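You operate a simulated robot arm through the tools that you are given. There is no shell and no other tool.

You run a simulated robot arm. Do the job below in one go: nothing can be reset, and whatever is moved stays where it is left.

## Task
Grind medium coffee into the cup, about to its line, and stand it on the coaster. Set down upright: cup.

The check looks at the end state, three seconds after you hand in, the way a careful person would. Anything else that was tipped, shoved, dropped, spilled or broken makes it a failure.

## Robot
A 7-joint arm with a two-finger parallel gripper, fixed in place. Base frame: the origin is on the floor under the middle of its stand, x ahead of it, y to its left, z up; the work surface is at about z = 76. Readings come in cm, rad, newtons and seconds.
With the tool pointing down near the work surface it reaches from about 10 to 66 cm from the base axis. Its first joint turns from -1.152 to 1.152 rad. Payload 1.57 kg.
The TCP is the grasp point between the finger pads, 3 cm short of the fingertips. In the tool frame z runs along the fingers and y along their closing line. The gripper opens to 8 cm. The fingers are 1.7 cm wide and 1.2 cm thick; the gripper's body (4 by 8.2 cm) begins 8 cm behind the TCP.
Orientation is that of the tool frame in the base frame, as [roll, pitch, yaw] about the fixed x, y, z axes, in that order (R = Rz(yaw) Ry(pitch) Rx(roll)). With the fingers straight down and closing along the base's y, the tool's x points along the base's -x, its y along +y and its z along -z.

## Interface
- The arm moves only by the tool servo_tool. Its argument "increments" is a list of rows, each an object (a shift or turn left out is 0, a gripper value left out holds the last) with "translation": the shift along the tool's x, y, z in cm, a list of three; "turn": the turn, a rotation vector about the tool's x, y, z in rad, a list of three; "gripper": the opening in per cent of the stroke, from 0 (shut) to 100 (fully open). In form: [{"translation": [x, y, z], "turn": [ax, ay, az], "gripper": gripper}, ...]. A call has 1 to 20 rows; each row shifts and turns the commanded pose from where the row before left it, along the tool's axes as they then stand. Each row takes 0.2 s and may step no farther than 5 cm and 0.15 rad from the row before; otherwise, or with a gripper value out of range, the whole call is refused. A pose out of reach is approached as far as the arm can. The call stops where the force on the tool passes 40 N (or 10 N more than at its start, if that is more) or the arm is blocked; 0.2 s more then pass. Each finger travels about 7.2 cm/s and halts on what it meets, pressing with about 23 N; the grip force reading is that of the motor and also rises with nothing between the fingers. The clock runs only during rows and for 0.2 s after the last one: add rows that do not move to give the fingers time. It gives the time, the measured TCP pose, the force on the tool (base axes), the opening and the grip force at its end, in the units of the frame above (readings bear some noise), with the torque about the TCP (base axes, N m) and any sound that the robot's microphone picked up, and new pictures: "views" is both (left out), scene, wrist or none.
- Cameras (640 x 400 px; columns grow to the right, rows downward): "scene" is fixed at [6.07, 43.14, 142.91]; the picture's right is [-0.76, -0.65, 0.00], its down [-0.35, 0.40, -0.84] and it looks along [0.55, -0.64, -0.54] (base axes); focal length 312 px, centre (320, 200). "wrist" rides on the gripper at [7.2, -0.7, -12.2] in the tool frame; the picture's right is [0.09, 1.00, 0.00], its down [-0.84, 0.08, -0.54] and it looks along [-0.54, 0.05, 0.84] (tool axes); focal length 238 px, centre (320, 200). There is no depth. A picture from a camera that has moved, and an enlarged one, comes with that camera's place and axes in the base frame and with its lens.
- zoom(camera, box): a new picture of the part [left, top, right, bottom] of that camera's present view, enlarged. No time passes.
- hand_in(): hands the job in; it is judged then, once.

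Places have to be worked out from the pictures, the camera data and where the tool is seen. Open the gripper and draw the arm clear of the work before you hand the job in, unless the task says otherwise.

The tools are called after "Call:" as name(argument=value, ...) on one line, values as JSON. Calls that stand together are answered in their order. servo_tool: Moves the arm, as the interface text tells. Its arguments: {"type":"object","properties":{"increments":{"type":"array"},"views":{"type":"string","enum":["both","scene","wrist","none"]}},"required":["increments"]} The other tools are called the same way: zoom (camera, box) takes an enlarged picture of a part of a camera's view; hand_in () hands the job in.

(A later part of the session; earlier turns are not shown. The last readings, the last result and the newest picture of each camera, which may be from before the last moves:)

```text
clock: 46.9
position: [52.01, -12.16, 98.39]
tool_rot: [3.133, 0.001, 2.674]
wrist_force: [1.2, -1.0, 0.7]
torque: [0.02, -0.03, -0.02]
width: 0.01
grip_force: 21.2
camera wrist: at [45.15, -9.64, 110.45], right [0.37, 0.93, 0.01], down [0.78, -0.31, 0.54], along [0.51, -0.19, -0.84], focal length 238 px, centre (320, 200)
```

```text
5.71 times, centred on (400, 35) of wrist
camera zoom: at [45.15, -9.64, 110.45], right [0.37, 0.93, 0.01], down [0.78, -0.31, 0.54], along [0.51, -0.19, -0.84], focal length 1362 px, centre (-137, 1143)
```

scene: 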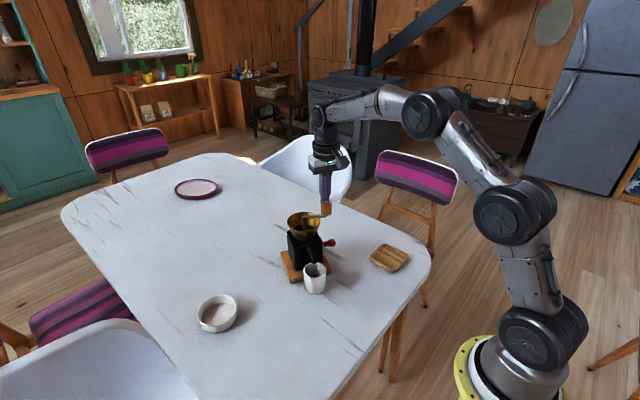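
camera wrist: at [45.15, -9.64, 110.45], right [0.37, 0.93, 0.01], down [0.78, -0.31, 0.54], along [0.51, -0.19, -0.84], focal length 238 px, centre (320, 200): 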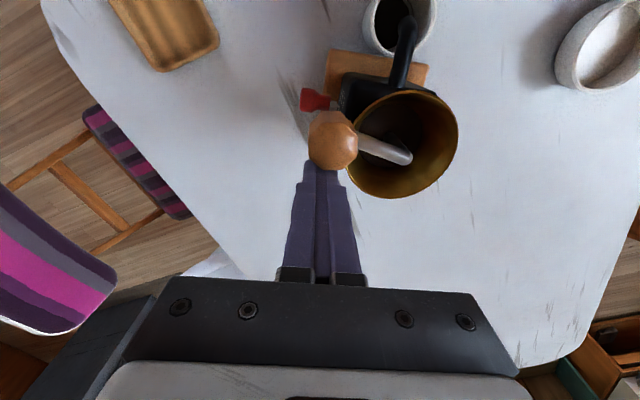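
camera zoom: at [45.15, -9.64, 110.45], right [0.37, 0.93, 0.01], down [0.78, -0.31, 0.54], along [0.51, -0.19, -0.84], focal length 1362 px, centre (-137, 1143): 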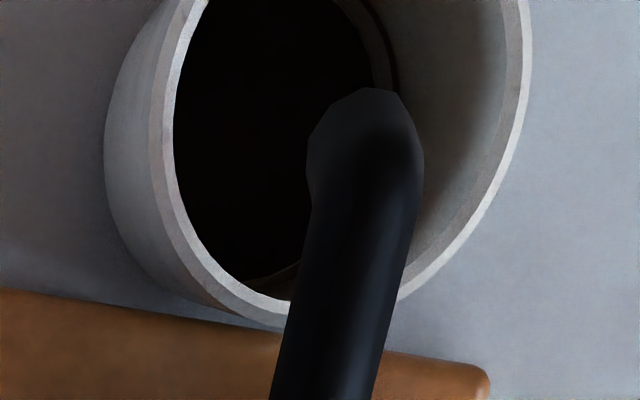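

Coffee is already dispensing: dark grounds show at the cup bottom in the wrist view, and the line is about 3.7 cm below the rim. I'll proceed in small arcs and check the level each time.

Call:
servo_tool(increments=[{"translation": [0.566, -0.075, 0]}, {"translation": [0.571, -0.025, 0]}, {"translation": [0.571, 0.025, 0]}, {}, {}])

Call:
zoom(camera="scene", box=[295, 255, 335, 300])

Call:
zoom(camera="wrist", box=[340, 0, 460, 80])

```text
clock: 48.1
position: [50.47, -11.43, 98.51]
tool_rot: [3.133, 0.002, 2.673]
wrist_force: [1.2, 0.8, 0.4]
torque: [0.04, -0.03, -0.04]
width: 0.02
grip_force: 21.0
camera wrist: at [43.61, -8.89, 110.49], right [0.37, 0.93, 0.01], down [0.78, -0.31, 0.54], along [0.51, -0.19, -0.84], focal length 238 px, centre (320, 200)
```

scene: 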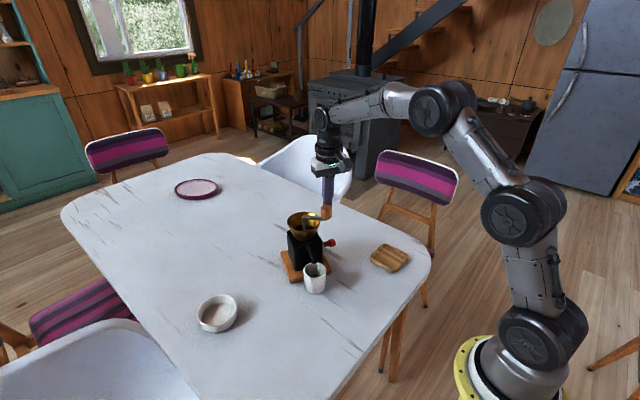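
wrist: 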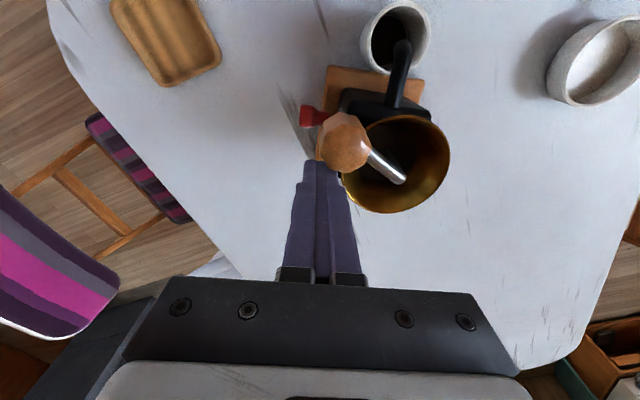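

```text
8.89 times, centred on (315, 278) of scene
camera zoom: at [6.07, 43.14, 142.91], right [-0.76, -0.65, 0.0], down [-0.35, 0.4, -0.84], along [0.55, -0.64, -0.54], focal length 2778 px, centre (364, -489)
```

zoom: 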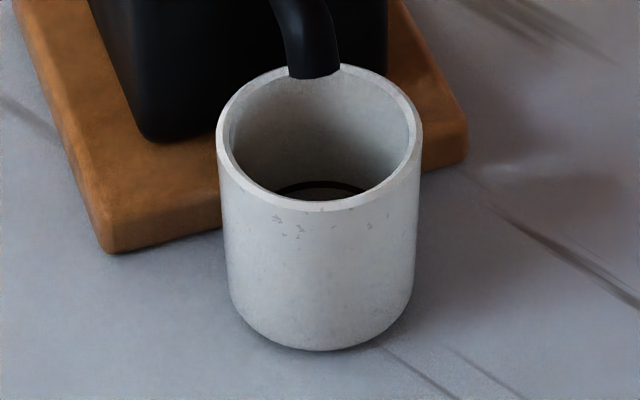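

```text
5.00 times, centred on (400, 40) of wrist
camera zoom: at [43.61, -8.89, 110.49], right [0.37, 0.93, 0.01], down [0.78, -0.31, 0.54], along [0.51, -0.19, -0.84], focal length 1192 px, centre (-80, 1000)
```

zoom: 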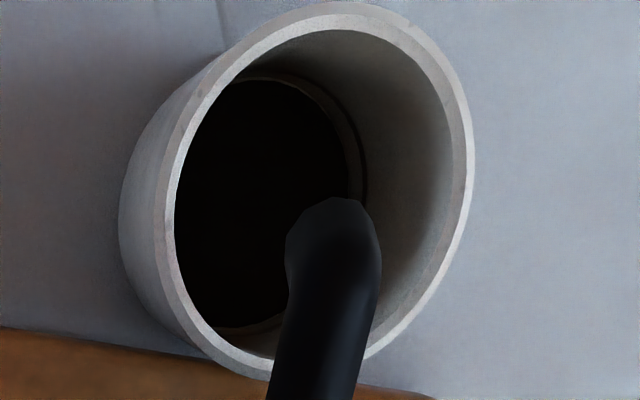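

The grounds show as a black disc roughly 1.1 cm below the line. I'll continue with another small arc and compare.

Call:
servo_tool(increments=[{"translation": [0.566, 0.075, 0]}, {"translation": [0.558, 0.123, 0]}, {"translation": [0.545, 0.172, 0]}, {}, {}])

Call:
zoom(camera="scene", box=[295, 255, 335, 300])

Call:
zoom(camera="wrist", box=[340, 0, 460, 80])

```text
clock: 49.3
position: [49.03, -10.39, 98.42]
tool_rot: [3.132, -0.001, 2.674]
wrist_force: [1.6, -0.7, 0.8]
torque: [-0.02, -0.01, 0.01]
width: 0.0
grip_force: 21.3
camera wrist: at [42.24, -7.84, 110.43], right [0.37, 0.93, 0.01], down [0.78, -0.31, 0.54], along [0.51, -0.19, -0.84], focal length 238 px, centre (320, 200)
```

scene: 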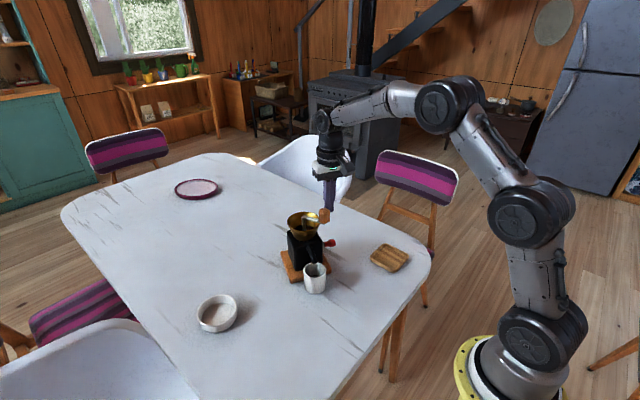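
wrist: 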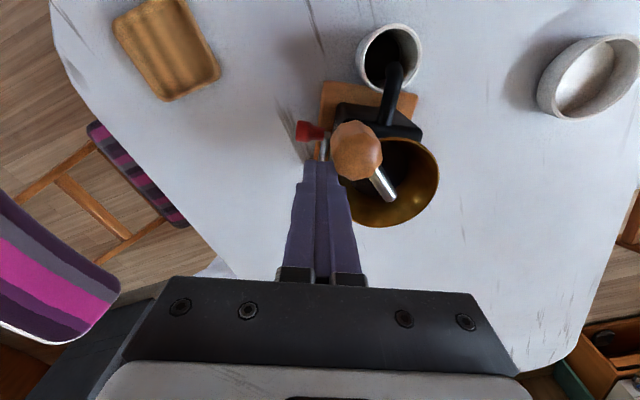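

```text
8.89 times, centred on (315, 278) of scene
camera zoom: at [6.07, 43.14, 142.91], right [-0.76, -0.65, 0.0], down [-0.35, 0.41, -0.84], along [0.55, -0.64, -0.54], focal length 2778 px, centre (364, -489)
```

zoom: 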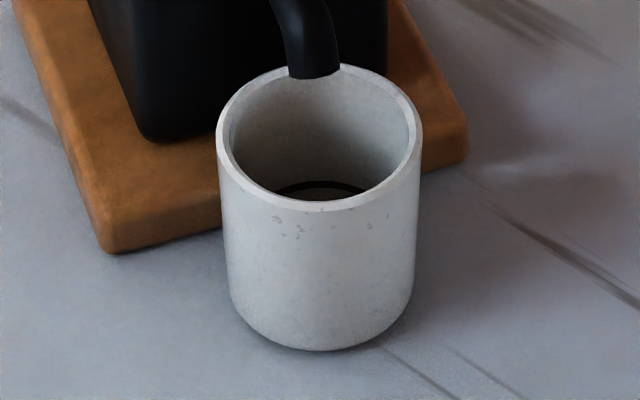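

```text
5.00 times, centred on (400, 40) of wrist
camera zoom: at [42.24, -7.84, 110.43], right [0.37, 0.93, 0.01], down [0.78, -0.31, 0.54], along [0.51, -0.19, -0.84], focal length 1192 px, centre (-80, 1000)
```

zoom: 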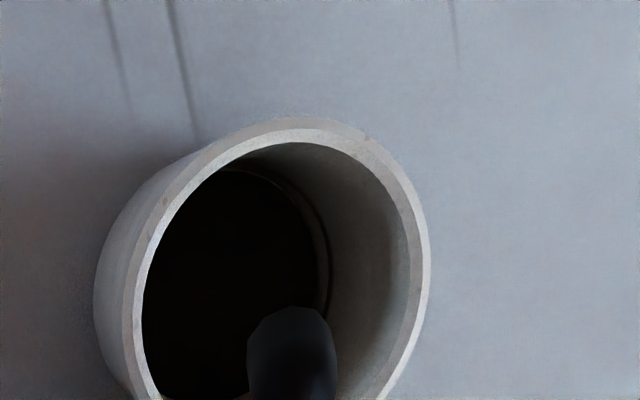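

The gap to the line has shrunk slightly, to about 0.95 cm. I'll continue with a 20° arc.

Call:
servo_tool(increments=[{"translation": [0.528, 0.219, 0]}, {"translation": [0.507, 0.264, 0]}, {"translation": [0.482, 0.307, 0]}, {"translation": [0.453, 0.347, 0]}, {}, {}])

Call:
zoom(camera="scene", box=[295, 255, 335, 300])

Call:
zoom(camera="wrist", box=[340, 10, 440, 110])

```text
clock: 50.7
position: [47.89, -8.41, 98.31]
tool_rot: [3.132, 0.0, 2.675]
wrist_force: [-0.6, 0.3, 0.7]
torque: [-0.02, -0.04, -0.01]
width: 0.0
grip_force: 21.7
camera wrist: at [40.98, -5.92, 110.46], right [0.37, 0.93, 0.01], down [0.78, -0.31, 0.54], along [0.51, -0.19, -0.84], focal length 238 px, centre (320, 200)
```

scene: 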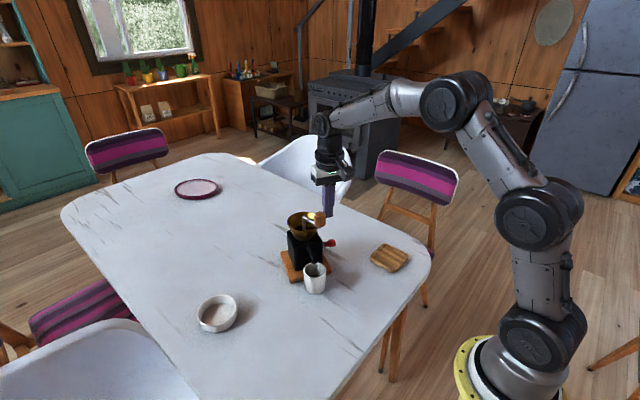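
wrist: 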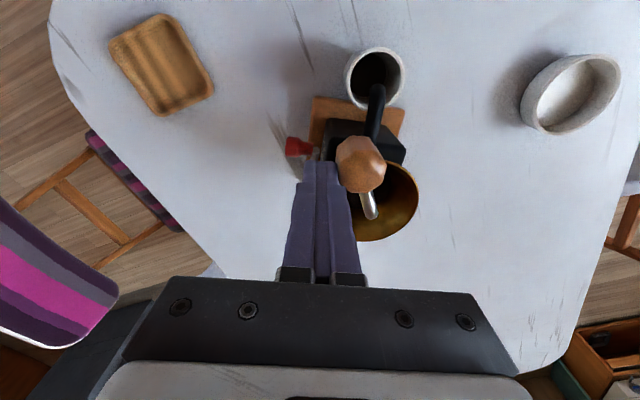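

```text
8.89 times, centred on (315, 278) of scene
camera zoom: at [6.07, 43.14, 142.91], right [-0.76, -0.65, 0.0], down [-0.35, 0.4, -0.84], along [0.55, -0.64, -0.54], focal length 2778 px, centre (364, -489)
```

zoom: 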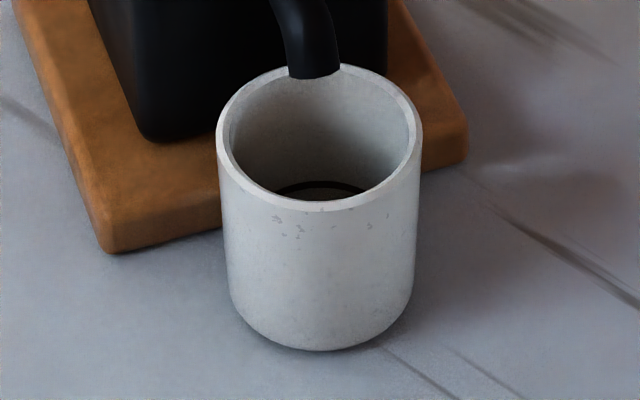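

```text
4.00 times, centred on (390, 60) of wrist
camera zoom: at [40.98, -5.92, 110.46], right [0.37, 0.93, 0.01], down [0.78, -0.31, 0.54], along [0.51, -0.19, -0.84], focal length 953 px, centre (40, 760)
```

zoom: 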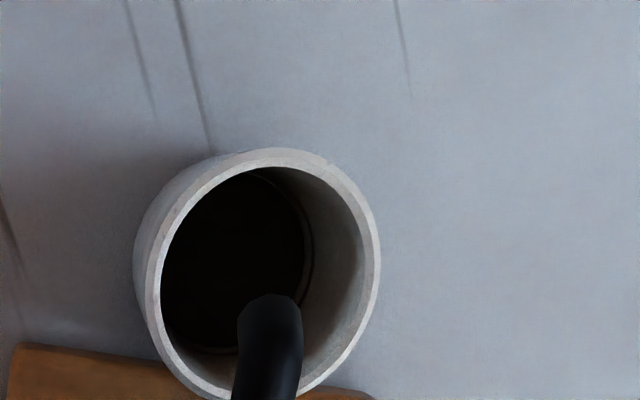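

The level is still roughly 1 cm below the line, so grounds come slowly. I'll take a 30° arc and re-check.

Call:
servo_tool(increments=[{"translation": [0.421, 0.387, 0]}, {"translation": [0.387, 0.421, 0]}, {"translation": [0.347, 0.453, 0]}, {"translation": [0.307, 0.482, 0]}, {"translation": [0.264, 0.507, 0]}, {"translation": [0.219, 0.528, 0]}, {}, {}])

Call:
zoom(camera="scene", box=[295, 255, 335, 300])

Call:
zoom(camera="wrist", box=[310, 40, 430, 160])

```text
clock: 52.5
position: [47.31, -5.03, 98.37]
tool_rot: [3.132, 0.0, 2.675]
wrist_force: [-0.6, 0.4, -0.1]
torque: [0.02, -0.02, 0.0]
width: 0.0
grip_force: 21.5
camera wrist: at [40.49, -2.57, 110.5], right [0.37, 0.93, 0.01], down [0.78, -0.31, 0.54], along [0.51, -0.19, -0.84], focal length 238 px, centre (320, 200)
```

scene: 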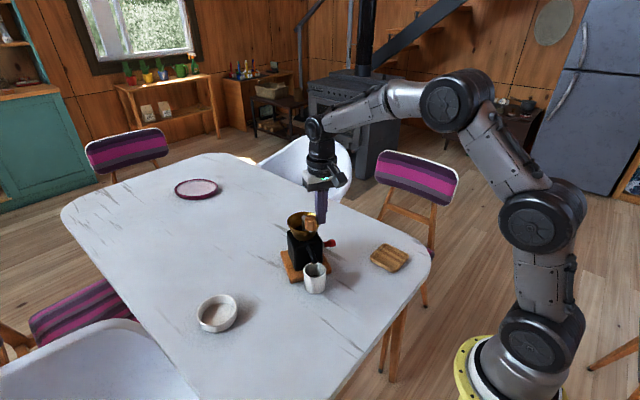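
wrist: 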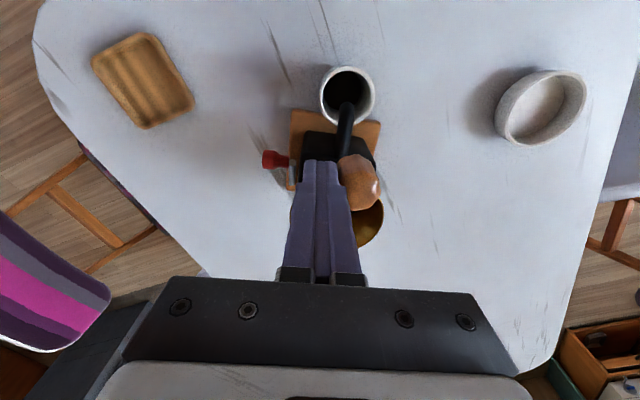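

```text
8.89 times, centred on (315, 278) of scene
camera zoom: at [6.07, 43.14, 142.91], right [-0.76, -0.65, 0.0], down [-0.35, 0.4, -0.84], along [0.55, -0.64, -0.54], focal length 2778 px, centre (364, -489)
```

zoom: 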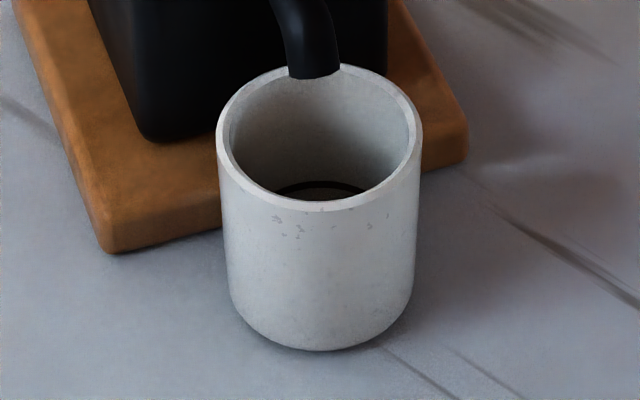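

```text
3.33 times, centred on (370, 100) of wrist
camera zoom: at [40.49, -2.57, 110.5], right [0.37, 0.93, 0.01], down [0.78, -0.31, 0.54], along [0.51, -0.19, -0.84], focal length 794 px, centre (153, 533)
```

zoom: 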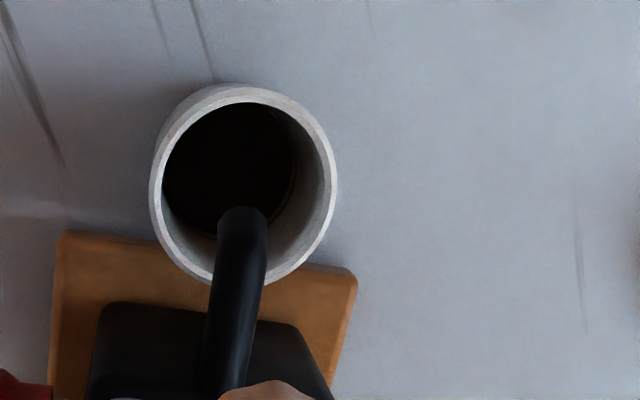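

Let me magnify the cup interior more strongly in the scene view to see the level beneath the line.

Call:
zoom(camera="scene", box=[302, 262, 328, 282])

Call:
zoom(camera="wrist", box=[315, 60, 380, 130])

```text
16.00 times, centred on (315, 272) of scene
camera zoom: at [6.07, 43.14, 142.91], right [-0.76, -0.65, 0.0], down [-0.35, 0.4, -0.84], along [0.55, -0.64, -0.54], focal length 5000 px, centre (400, -952)
```

zoom: 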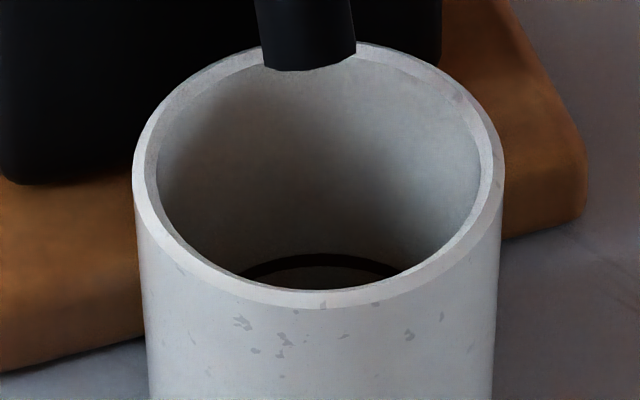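

```text
5.71 times, centred on (348, 95) of wrist
camera zoom: at [40.49, -2.57, 110.5], right [0.37, 0.93, 0.01], down [0.78, -0.31, 0.54], along [0.51, -0.19, -0.84], focal length 1362 px, centre (163, 800)
```

zoom: 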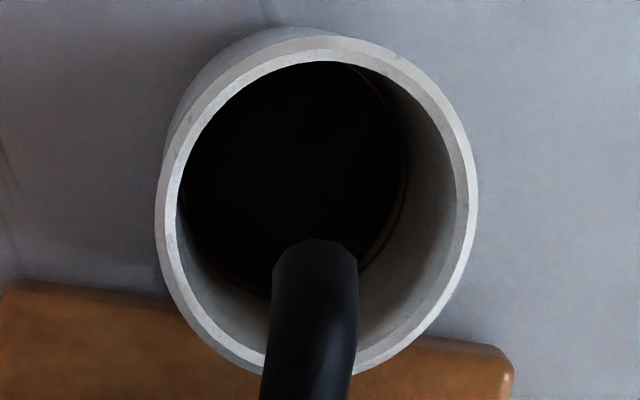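

The scene view shows the wall down to about 0.5 cm below the line with no grounds there yet. Continuing another 30°.

Call:
servo_tool(increments=[{"translation": [0.172, 0.545, 0]}, {"translation": [0.123, 0.558, 0]}, {"translation": [0.075, 0.566, 0]}, {"translation": [0.025, 0.571, 0]}, {"translation": [-0.025, 0.571, 0]}, {"translation": [-0.075, 0.566, 0]}, {}, {}])

Call:
zoom(camera="scene", box=[302, 262, 328, 282])

Call:
zoom(camera="wrist", box=[290, 50, 400, 160])

```text
clock: 54.3
position: [48.64, -2.0, 98.42]
tool_rot: [3.132, 0.0, 2.673]
wrist_force: [-1.1, 0.2, -0.7]
torque: [-0.01, 0.08, -0.02]
width: 0.0
grip_force: 21.3
camera wrist: at [41.76, 0.59, 110.51], right [0.37, 0.93, 0.01], down [0.78, -0.31, 0.54], along [0.51, -0.19, -0.84], focal length 238 px, centre (320, 200)
```

scene: 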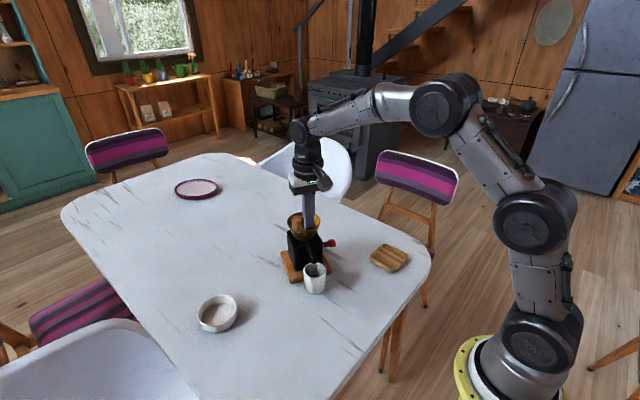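
wrist: 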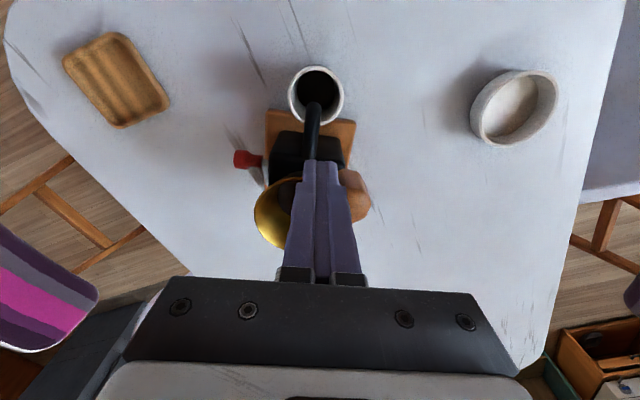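

```text
16.00 times, centred on (315, 272) of scene
camera zoom: at [6.06, 43.14, 142.91], right [-0.76, -0.65, 0.0], down [-0.35, 0.4, -0.84], along [0.55, -0.64, -0.54], focal length 5000 px, centre (400, -952)
```

zoom: 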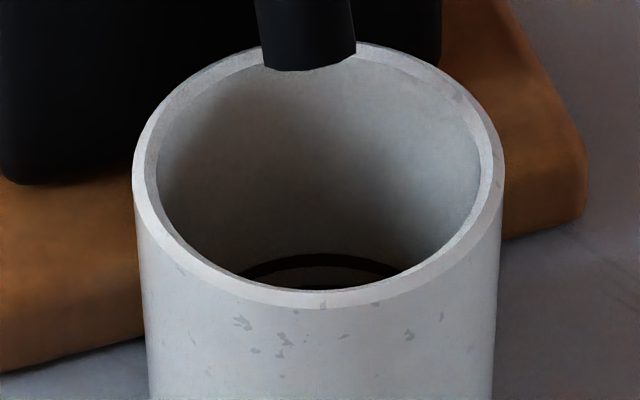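

```text
3.64 times, centred on (345, 105) of wrist
camera zoom: at [41.76, 0.59, 110.51], right [0.37, 0.93, 0.01], down [0.78, -0.31, 0.54], along [0.51, -0.19, -0.84], focal length 867 px, centre (229, 546)
```

zoom: 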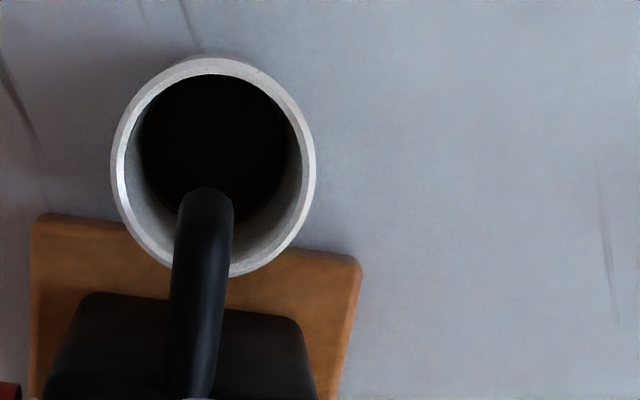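

Grounds are now visible just under the line, about 0.3 cm below it. Smaller steps from here: 10°.

Call:
servo_tool(increments=[{"translation": [-0.123, 0.558, 0]}, {"translation": [-0.172, 0.545, 0]}, {}, {}, {}])

Call:
zoom(camera="scene", box=[302, 262, 328, 282])

Call:
zoom(camera="scene", box=[308, 270, 324, 282])

```text
clock: 55.5
position: [49.35, -1.14, 98.44]
tool_rot: [3.133, 0.002, 2.674]
wrist_force: [0.2, 0.0, 0.0]
torque: [-0.02, -0.01, -0.01]
width: 0.03
grip_force: 21.5
camera wrist: at [42.54, 1.47, 110.51], right [0.37, 0.93, 0.01], down [0.78, -0.31, 0.54], along [0.51, -0.19, -0.84], focal length 238 px, centre (320, 200)
```

scene: 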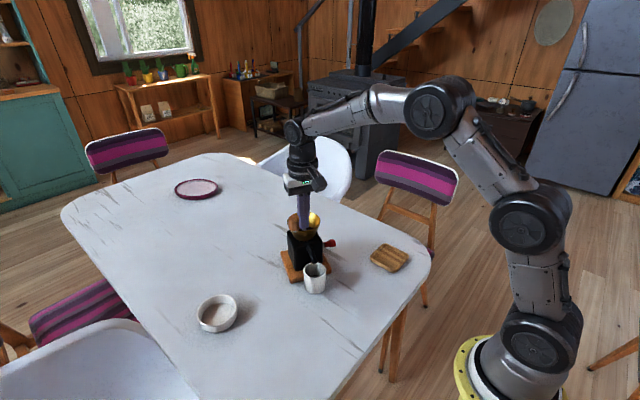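
wrist: 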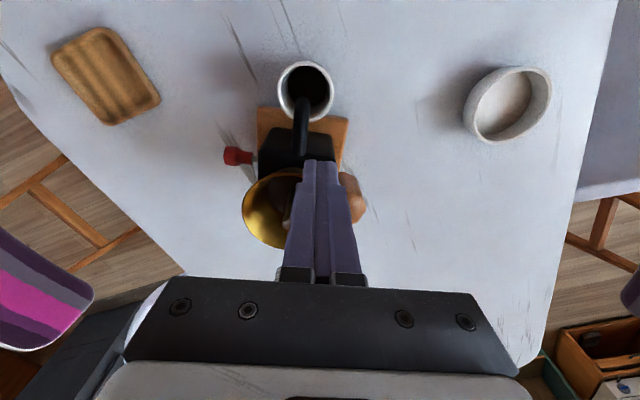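

```text
16.00 times, centred on (315, 272) of scene
camera zoom: at [6.07, 43.14, 142.91], right [-0.76, -0.65, 0.0], down [-0.35, 0.4, -0.84], along [0.55, -0.64, -0.54], focal length 5000 px, centre (400, -952)
```

zoom: 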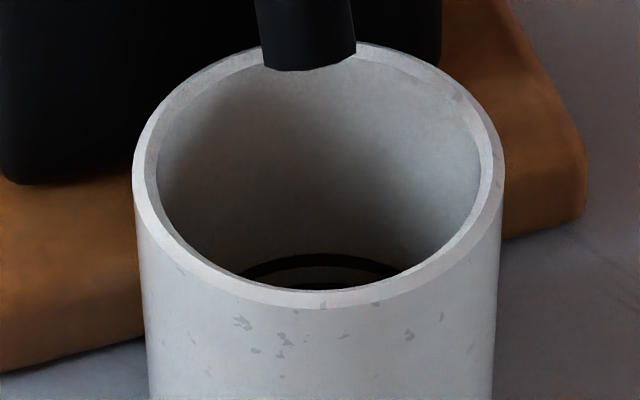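

```text
16.00 times, centred on (316, 276) of scene
camera zoom: at [6.07, 43.14, 142.91], right [-0.76, -0.65, 0.0], down [-0.35, 0.4, -0.84], along [0.55, -0.64, -0.54], focal length 5000 px, centre (384, -1016)
```

zoom: 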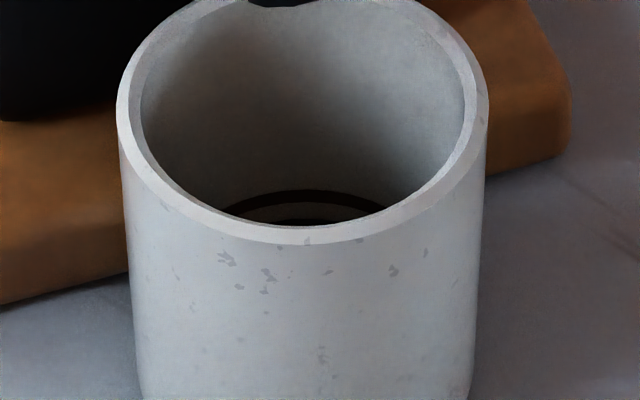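

The level is creeping up, about 0.3 cm below the line now. Advancing another 20°.

Call:
servo_tool(increments=[{"translation": [-0.219, 0.528, 0]}, {"translation": [-0.264, 0.507, 0]}, {"translation": [-0.307, 0.482, 0]}, {"translation": [-0.347, 0.453, 0]}, {}, {}, {}])

Call:
zoom(camera="scene", box=[308, 270, 324, 282])

Call:
zoom(camera="wrist", box=[240, 40, 400, 260])

```text
clock: 57.1
position: [51.24, 0.08, 98.44]
tool_rot: [3.132, 0.002, 2.674]
wrist_force: [-0.6, 0.1, -0.7]
torque: [-0.04, 0.03, 0.01]
width: 0.01
grip_force: 21.5
camera wrist: at [44.42, 2.69, 110.55], right [0.37, 0.93, 0.01], down [0.78, -0.31, 0.54], along [0.51, -0.19, -0.84], focal length 238 px, centre (320, 200)
```

scene: 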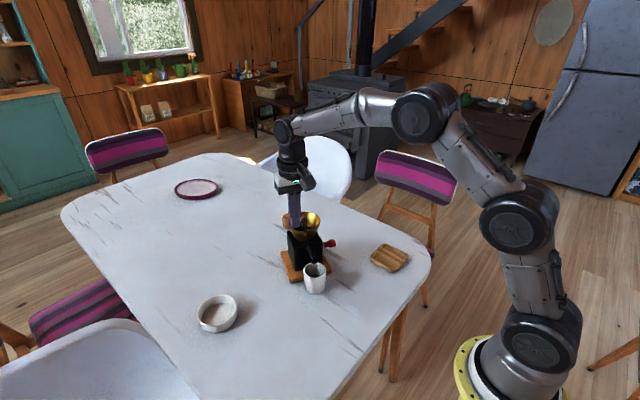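
wrist: 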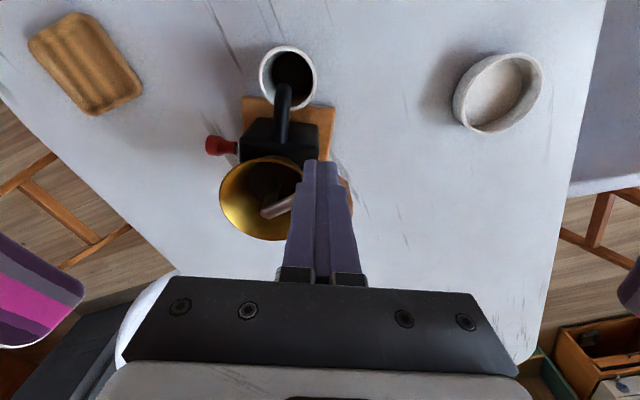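

```text
16.00 times, centred on (316, 276) of scene
camera zoom: at [6.07, 43.14, 142.91], right [-0.76, -0.65, 0.0], down [-0.35, 0.4, -0.84], along [0.55, -0.64, -0.54], focal length 5000 px, centre (384, -1016)
```

zoom: 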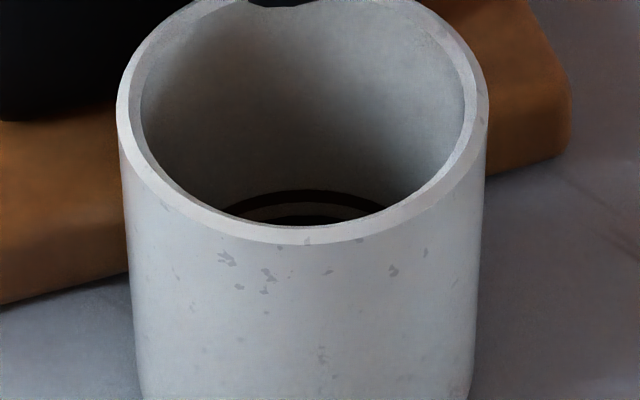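

```text
1.82 times, centred on (320, 150) of wrist
camera zoom: at [44.42, 2.69, 110.55], right [0.37, 0.93, 0.01], down [0.78, -0.31, 0.54], along [0.51, -0.19, -0.84], focal length 433 px, centre (320, 291)
```

zoom: 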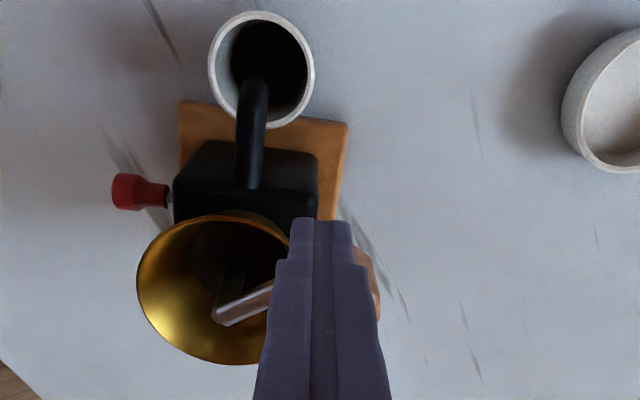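

The level is roughly 0.2–0.3 cm below the line and rising about 0.06 cm per 20°. I'll turn another 40° and check.

Call:
servo_tool(increments=[{"translation": [-0.387, 0.421, 0]}, {"translation": [-0.421, 0.387, 0]}, {"translation": [-0.453, 0.347, 0]}, {"translation": [-0.482, 0.307, 0]}, {"translation": [-0.507, 0.264, 0]}, {"translation": [-0.528, 0.219, 0]}, {"translation": [-0.545, 0.172, 0]}, {"translation": [-0.558, 0.123, 0]}, {}, {}])

Call:
zoom(camera="scene", box=[308, 270, 324, 282])

Call:
zoom(camera="wrist", box=[200, 20, 400, 240])

```text
clock: 59.3
position: [55.82, 0.27, 98.56]
tool_rot: [3.133, 0.003, 2.673]
wrist_force: [-0.1, -0.5, 0.5]
torque: [-0.04, 0.02, 0.03]
width: 0.0
grip_force: 21.7
camera wrist: at [48.97, 2.89, 110.58], right [0.37, 0.93, 0.01], down [0.78, -0.31, 0.54], along [0.51, -0.19, -0.84], focal length 238 px, centre (320, 200)
```

scene: 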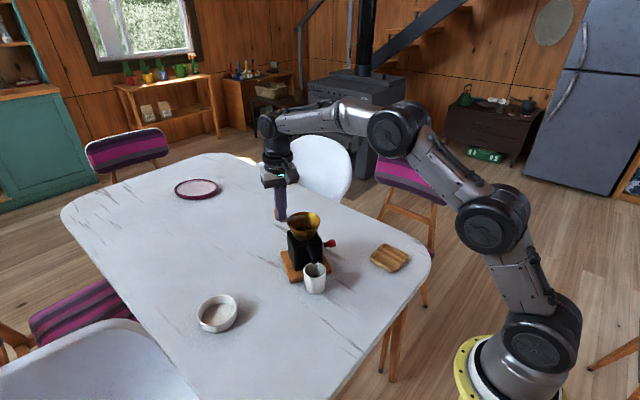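
wrist: 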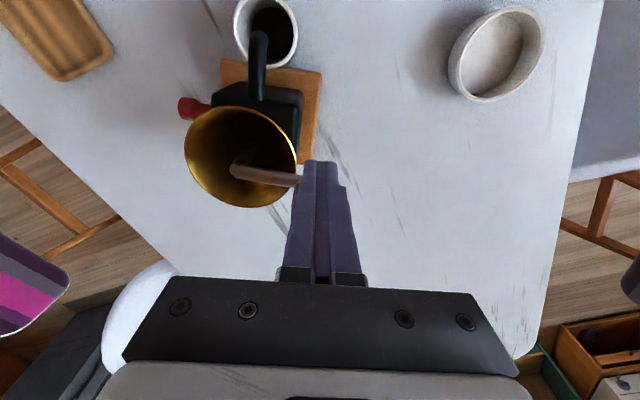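

```text
16.00 times, centred on (316, 276) of scene
camera zoom: at [6.07, 43.14, 142.91], right [-0.76, -0.65, 0.0], down [-0.35, 0.4, -0.84], along [0.55, -0.64, -0.54], focal length 5000 px, centre (384, -1016)
```

zoom: 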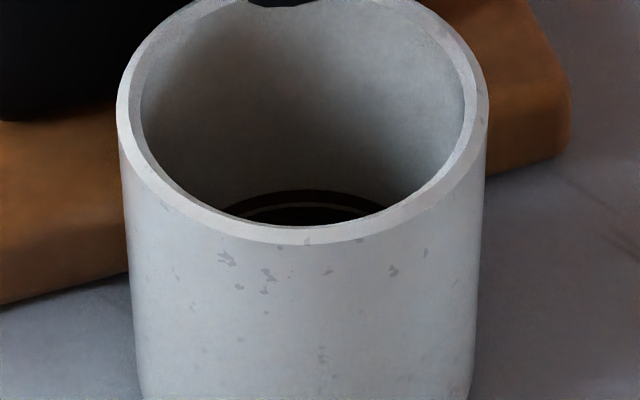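

```text
1.82 times, centred on (300, 130) of wrist
camera zoom: at [48.97, 2.89, 110.58], right [0.37, 0.93, 0.01], down [0.78, -0.31, 0.54], along [0.51, -0.19, -0.84], focal length 433 px, centre (356, 327)
```

zoom: 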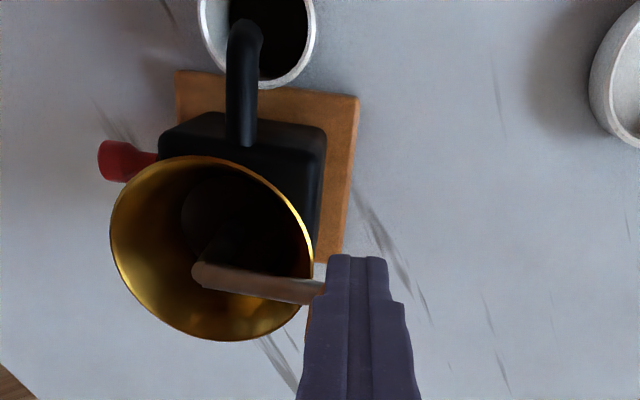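

The level is now just under the line's lower edge. I'll turn about 30° more to bring it onto the line.

Call:
servo_tool(increments=[{"translation": [-0.566, 0.075, 0]}, {"translation": [-0.571, 0.025, 0]}, {"translation": [-0.571, -0.025, 0]}, {"translation": [-0.566, -0.075, 0]}, {"translation": [-0.558, -0.123, 0]}, {"translation": [-0.545, -0.172, 0]}, {}, {}, {}])

Call:
zoom(camera="scene", box=[308, 270, 324, 282])

Call:
zoom(camera="scene", box=[260, 190, 360, 300])

```text
clock: 61.3
position: [58.72, -1.39, 98.45]
tool_rot: [3.134, 0.001, 2.673]
wrist_force: [-1.4, -0.4, -0.3]
torque: [-0.03, 0.03, -0.02]
width: 0.0
grip_force: 21.3
camera wrist: at [51.82, 1.15, 110.55], right [0.37, 0.93, 0.01], down [0.78, -0.31, 0.54], along [0.51, -0.19, -0.84], focal length 238 px, centre (320, 200)
```

scene: 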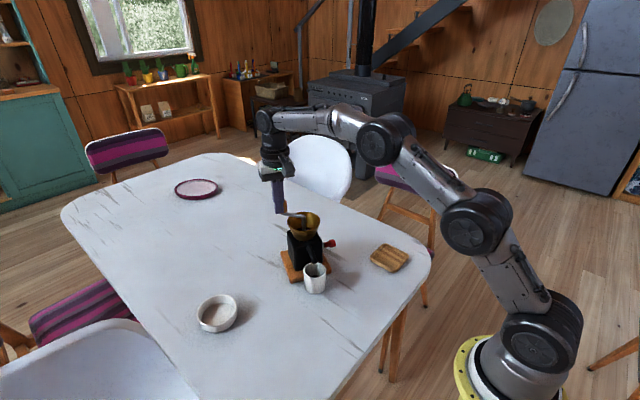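
wrist: 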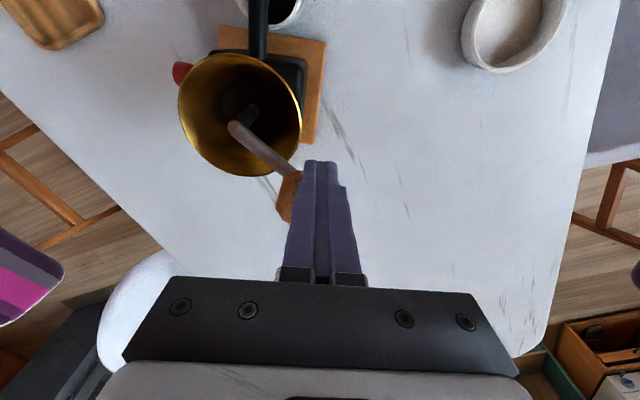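

```text
16.00 times, centred on (316, 276) of scene
camera zoom: at [6.07, 43.14, 142.91], right [-0.76, -0.65, 0.0], down [-0.35, 0.4, -0.84], along [0.55, -0.64, -0.54], focal length 5000 px, centre (384, -1016)
```

zoom: 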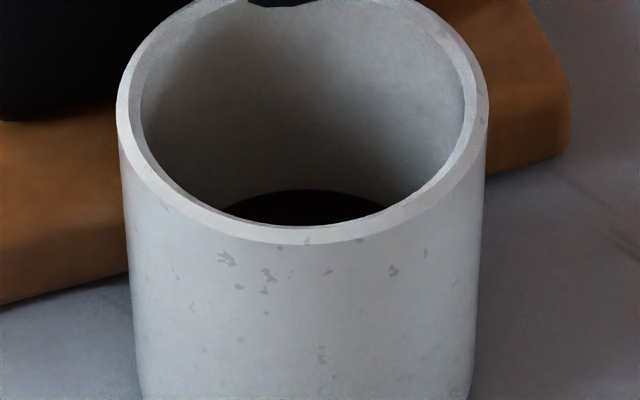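

```text
3.64 times, centred on (310, 245) of scene
camera zoom: at [6.07, 43.14, 142.91], right [-0.76, -0.65, 0.0], down [-0.35, 0.4, -0.84], along [0.55, -0.64, -0.54], focal length 1136 px, centre (356, 36)
```

zoom: 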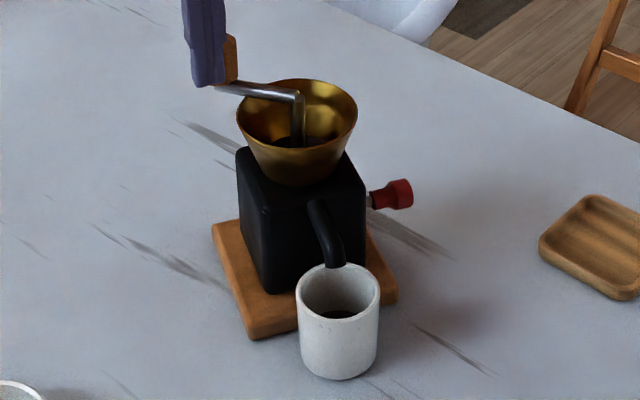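

The grounds have now met the line (no light band remains), so I'm done cranking. I'll back the fingers off the knob and raise the arm straight up.

Call:
servo_tool(increments=[{"translation": [0.4, 0.3, 0]}, {"translation": [0.2, 0.1, 0]}, {"translation": [0, 0, -2]}, {"translation": [0, 0, -3.5]}, {"translation": [0, 0, -3.5]}, {}])

Call:
zoom(camera="scene", box=[260, 190, 360, 300])

Call:
zoom(camera="scene", box=[308, 270, 324, 282])

```text
clock: 62.7
position: [58.24, -0.72, 107.66]
tool_rot: [3.133, 0.001, 2.674]
wrist_force: [-0.7, 0.8, -0.6]
torque: [-0.03, -0.02, -0.03]
width: 0.01
grip_force: 21.2
camera wrist: at [51.41, 1.83, 119.63], right [0.37, 0.93, 0.01], down [0.78, -0.31, 0.54], along [0.51, -0.19, -0.84], focal length 238 px, centre (320, 200)
```

scene: 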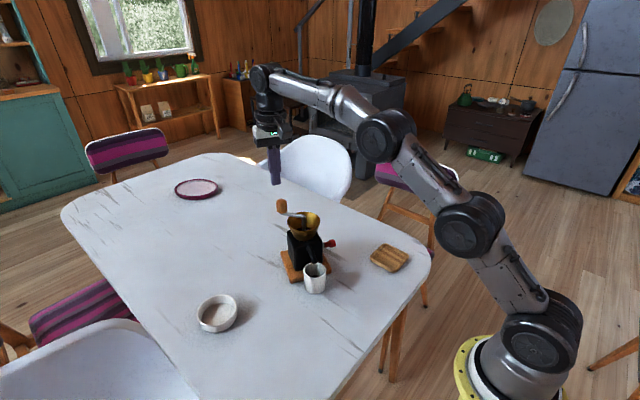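
wrist: 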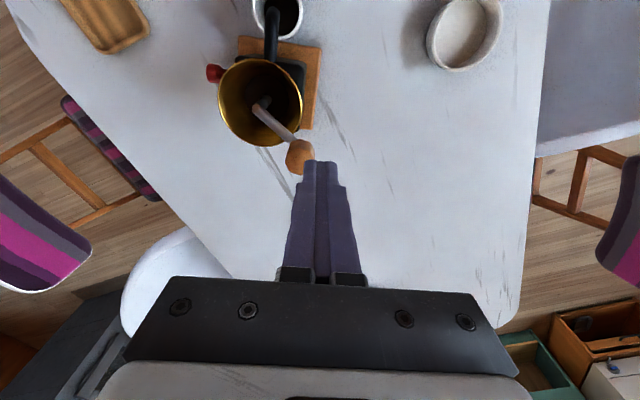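

```text
3.64 times, centred on (310, 245) of scene
camera zoom: at [6.07, 43.14, 142.91], right [-0.76, -0.65, 0.0], down [-0.35, 0.4, -0.84], along [0.55, -0.64, -0.54], focal length 1136 px, centre (356, 36)
```

zoom: 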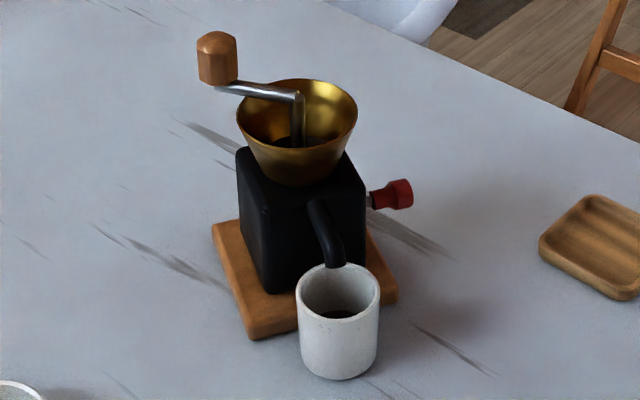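

```text
16.00 times, centred on (316, 276) of scene
camera zoom: at [6.07, 43.14, 142.91], right [-0.76, -0.65, 0.0], down [-0.35, 0.4, -0.84], along [0.55, -0.64, -0.54], focal length 5000 px, centre (384, -1016)
```

zoom: 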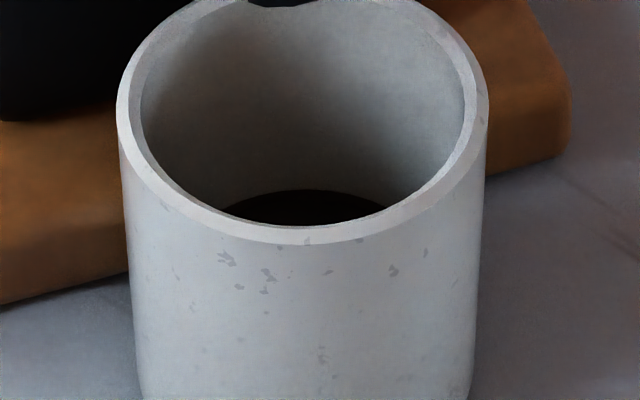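

All in place, with the coffee at the line. Next I'll bring the open gripper back to the staging pose in front of the cup with the same tilt as before.

Call:
servo_tool(increments=[{"translation": [4.07, -1.55, 0], "gripper": 100}, {"translation": [4.07, -1.55, 0]}, {"translation": [4.07, -1.55, 0]}, {"translation": [4.07, -1.55, 0]}, {"turn": [0.008, 0, 0]}, {"turn": [0, -0.15, 0]}, {"turn": [0, -0.15, 0]}, {"turn": [0, -0.15, 0]}, {"turn": [0, -0.15, 0]}, {"turn": [0, -0.15, 0]}, {"translation": [2.73, 0, 2.93]}, {"translation": [2.73, 0, 2.93]}, {"translation": [2.73, 0, 2.93]}, {"translation": [2.73, 0, 2.93]}, {}])

Call:
zoom(camera="wrist", box=[200, 20, 440, 220])

```text
clock: 65.9
position: [41.03, 1.04, 91.21]
tool_rot: [3.14, 0.751, 2.673]
wrist_force: [-0.9, -0.1, -0.5]
torque: [0.02, 0.01, 0.03]
width: 8.03
grip_force: 0.0
camera wrist: at [28.54, 6.53, 95.26], right [0.39, 0.92, -0.06], down [0.25, -0.04, 0.97], along [0.89, -0.39, -0.25], focal length 238 px, centre (320, 200)
```

scene: 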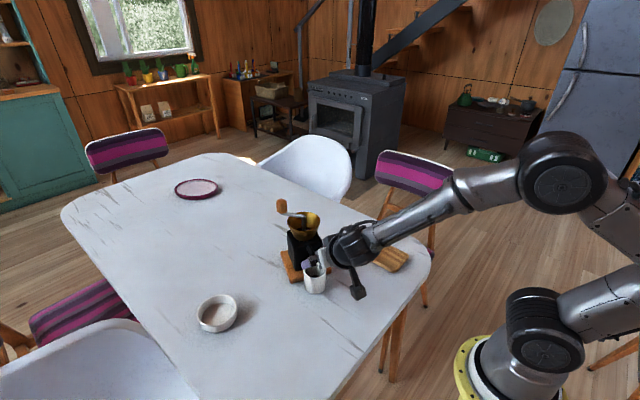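
wrist: 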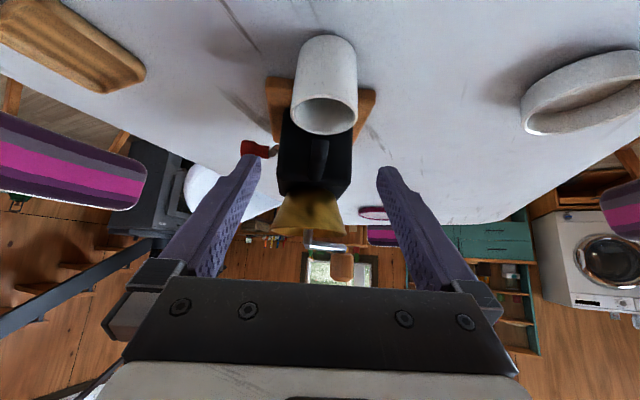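

```text
2.00 times, centred on (320, 120) of wrist
camera zoom: at [28.54, 6.53, 95.26], right [0.39, 0.92, -0.06], down [0.25, -0.04, 0.97], along [0.89, -0.39, -0.25], focal length 477 px, centre (320, 360)
```

zoom: 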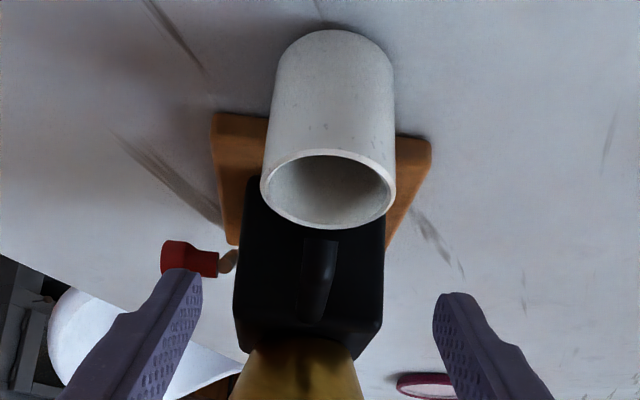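

The cup is aligned. I'll descend to the staging height and advance along the tool axis so the fingers straddle the cup.

Call:
servo_tool(increments=[{"translation": [1.7, 0.05, 1.83]}, {"translation": [1.7, 0.05, 1.83]}, {"translation": [0, 0, 2]}, {"translation": [0, 0, 2]}, {"translation": [0, 0, 2]}, {"translation": [0, 0, 1.9]}, {}])

Call:
zoom(camera="wrist", box=[180, 60, 460, 260])

Call:
zoom(camera="scene", box=[260, 190, 360, 300])

```text
clock: 67.5
position: [45.92, -1.52, 80.67]
tool_rot: [-3.141, 0.75, 2.675]
wrist_force: [0.0, -0.7, 0.3]
torque: [0.01, -0.02, 0.0]
width: 8.03
grip_force: 0.1
camera wrist: at [33.39, 4.05, 84.53], right [0.39, 0.92, -0.06], down [0.25, -0.04, 0.97], along [0.89, -0.39, -0.25], focal length 238 px, centre (320, 200)
```

scene: 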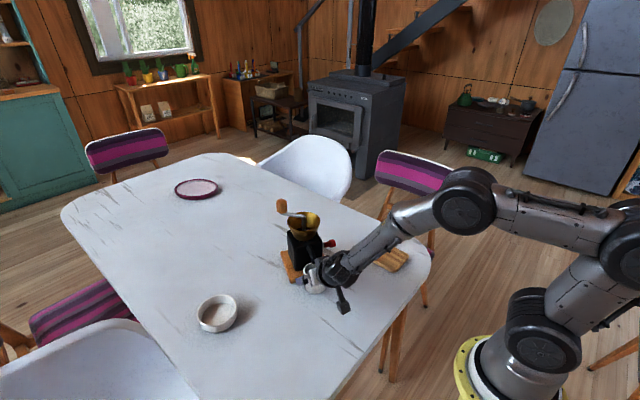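
wrist: 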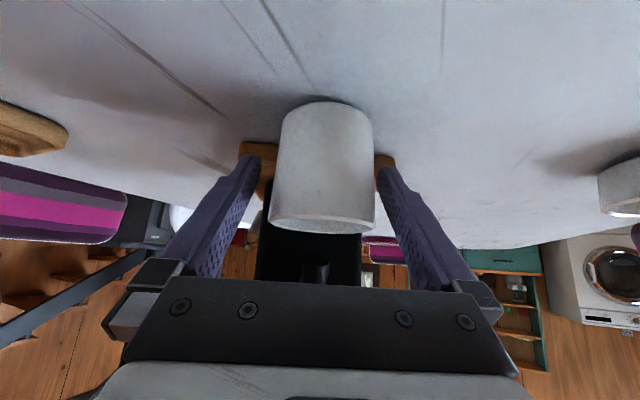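

```text
2.00 times, centred on (320, 160) of wrist
camera zoom: at [33.39, 4.05, 84.53], right [0.39, 0.92, -0.06], down [0.25, -0.04, 0.97], along [0.89, -0.39, -0.25], focal length 477 px, centre (320, 280)
```

zoom: 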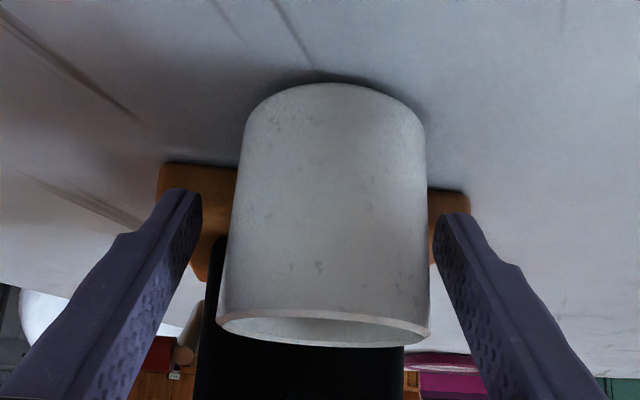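

```text
3.64 times, centred on (310, 245) of scene
camera zoom: at [6.07, 43.14, 142.91], right [-0.76, -0.65, 0.0], down [-0.35, 0.41, -0.84], along [0.55, -0.64, -0.54], focal length 1136 px, centre (356, 36)
```

zoom: 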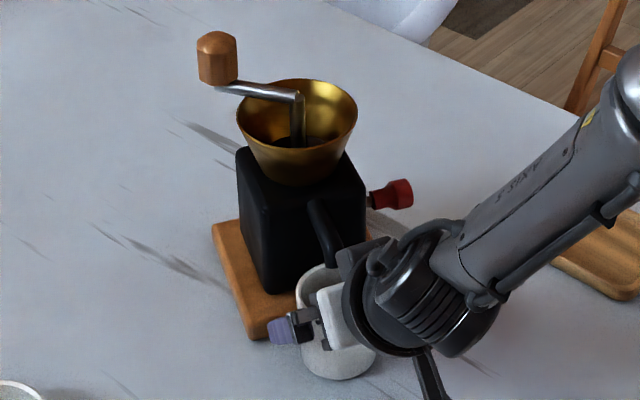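

The cup sits about 0.3 cm to the +y side of the gripper centre. I'll shift to centre it, lower slightly to z≈80.25, and close.

Call:
servo_tool(increments=[{"translation": [0.1, 0.15, 0.25]}, {"translation": [0.1, 0.15, 0.25]}, {}, {"gripper": 85}, {"gripper": 78}, {"gripper": 50}, {}, {}, {}], views="wrist")

Call:
zoom(camera="wrist", box=[180, 60, 460, 260])

```text
clock: 69.5
position: [46.2, -1.29, 80.14]
tool_rot: [-3.14, 0.751, 2.672]
wrist_force: [0.2, 0.0, 0.6]
torque: [0.01, -0.02, -0.02]
width: 5.91
grip_force: 22.8
camera wrist: at [33.66, 4.26, 84.05], right [0.39, 0.92, -0.06], down [0.25, -0.04, 0.97], along [0.89, -0.39, -0.25], focal length 238 px, centre (320, 200)
```

wrist: 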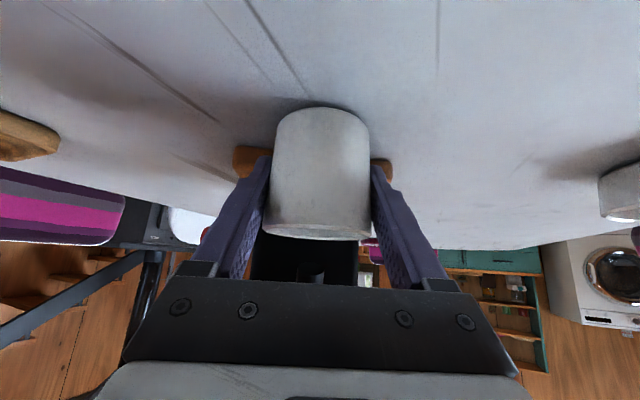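

```text
2.00 times, centred on (320, 160) of wrist
camera zoom: at [33.66, 4.26, 84.05], right [0.39, 0.92, -0.06], down [0.25, -0.04, 0.97], along [0.89, -0.39, -0.25], focal length 477 px, centre (320, 280)
```

zoom: 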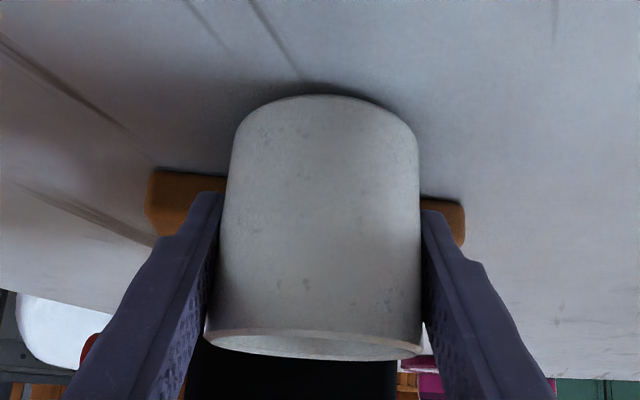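

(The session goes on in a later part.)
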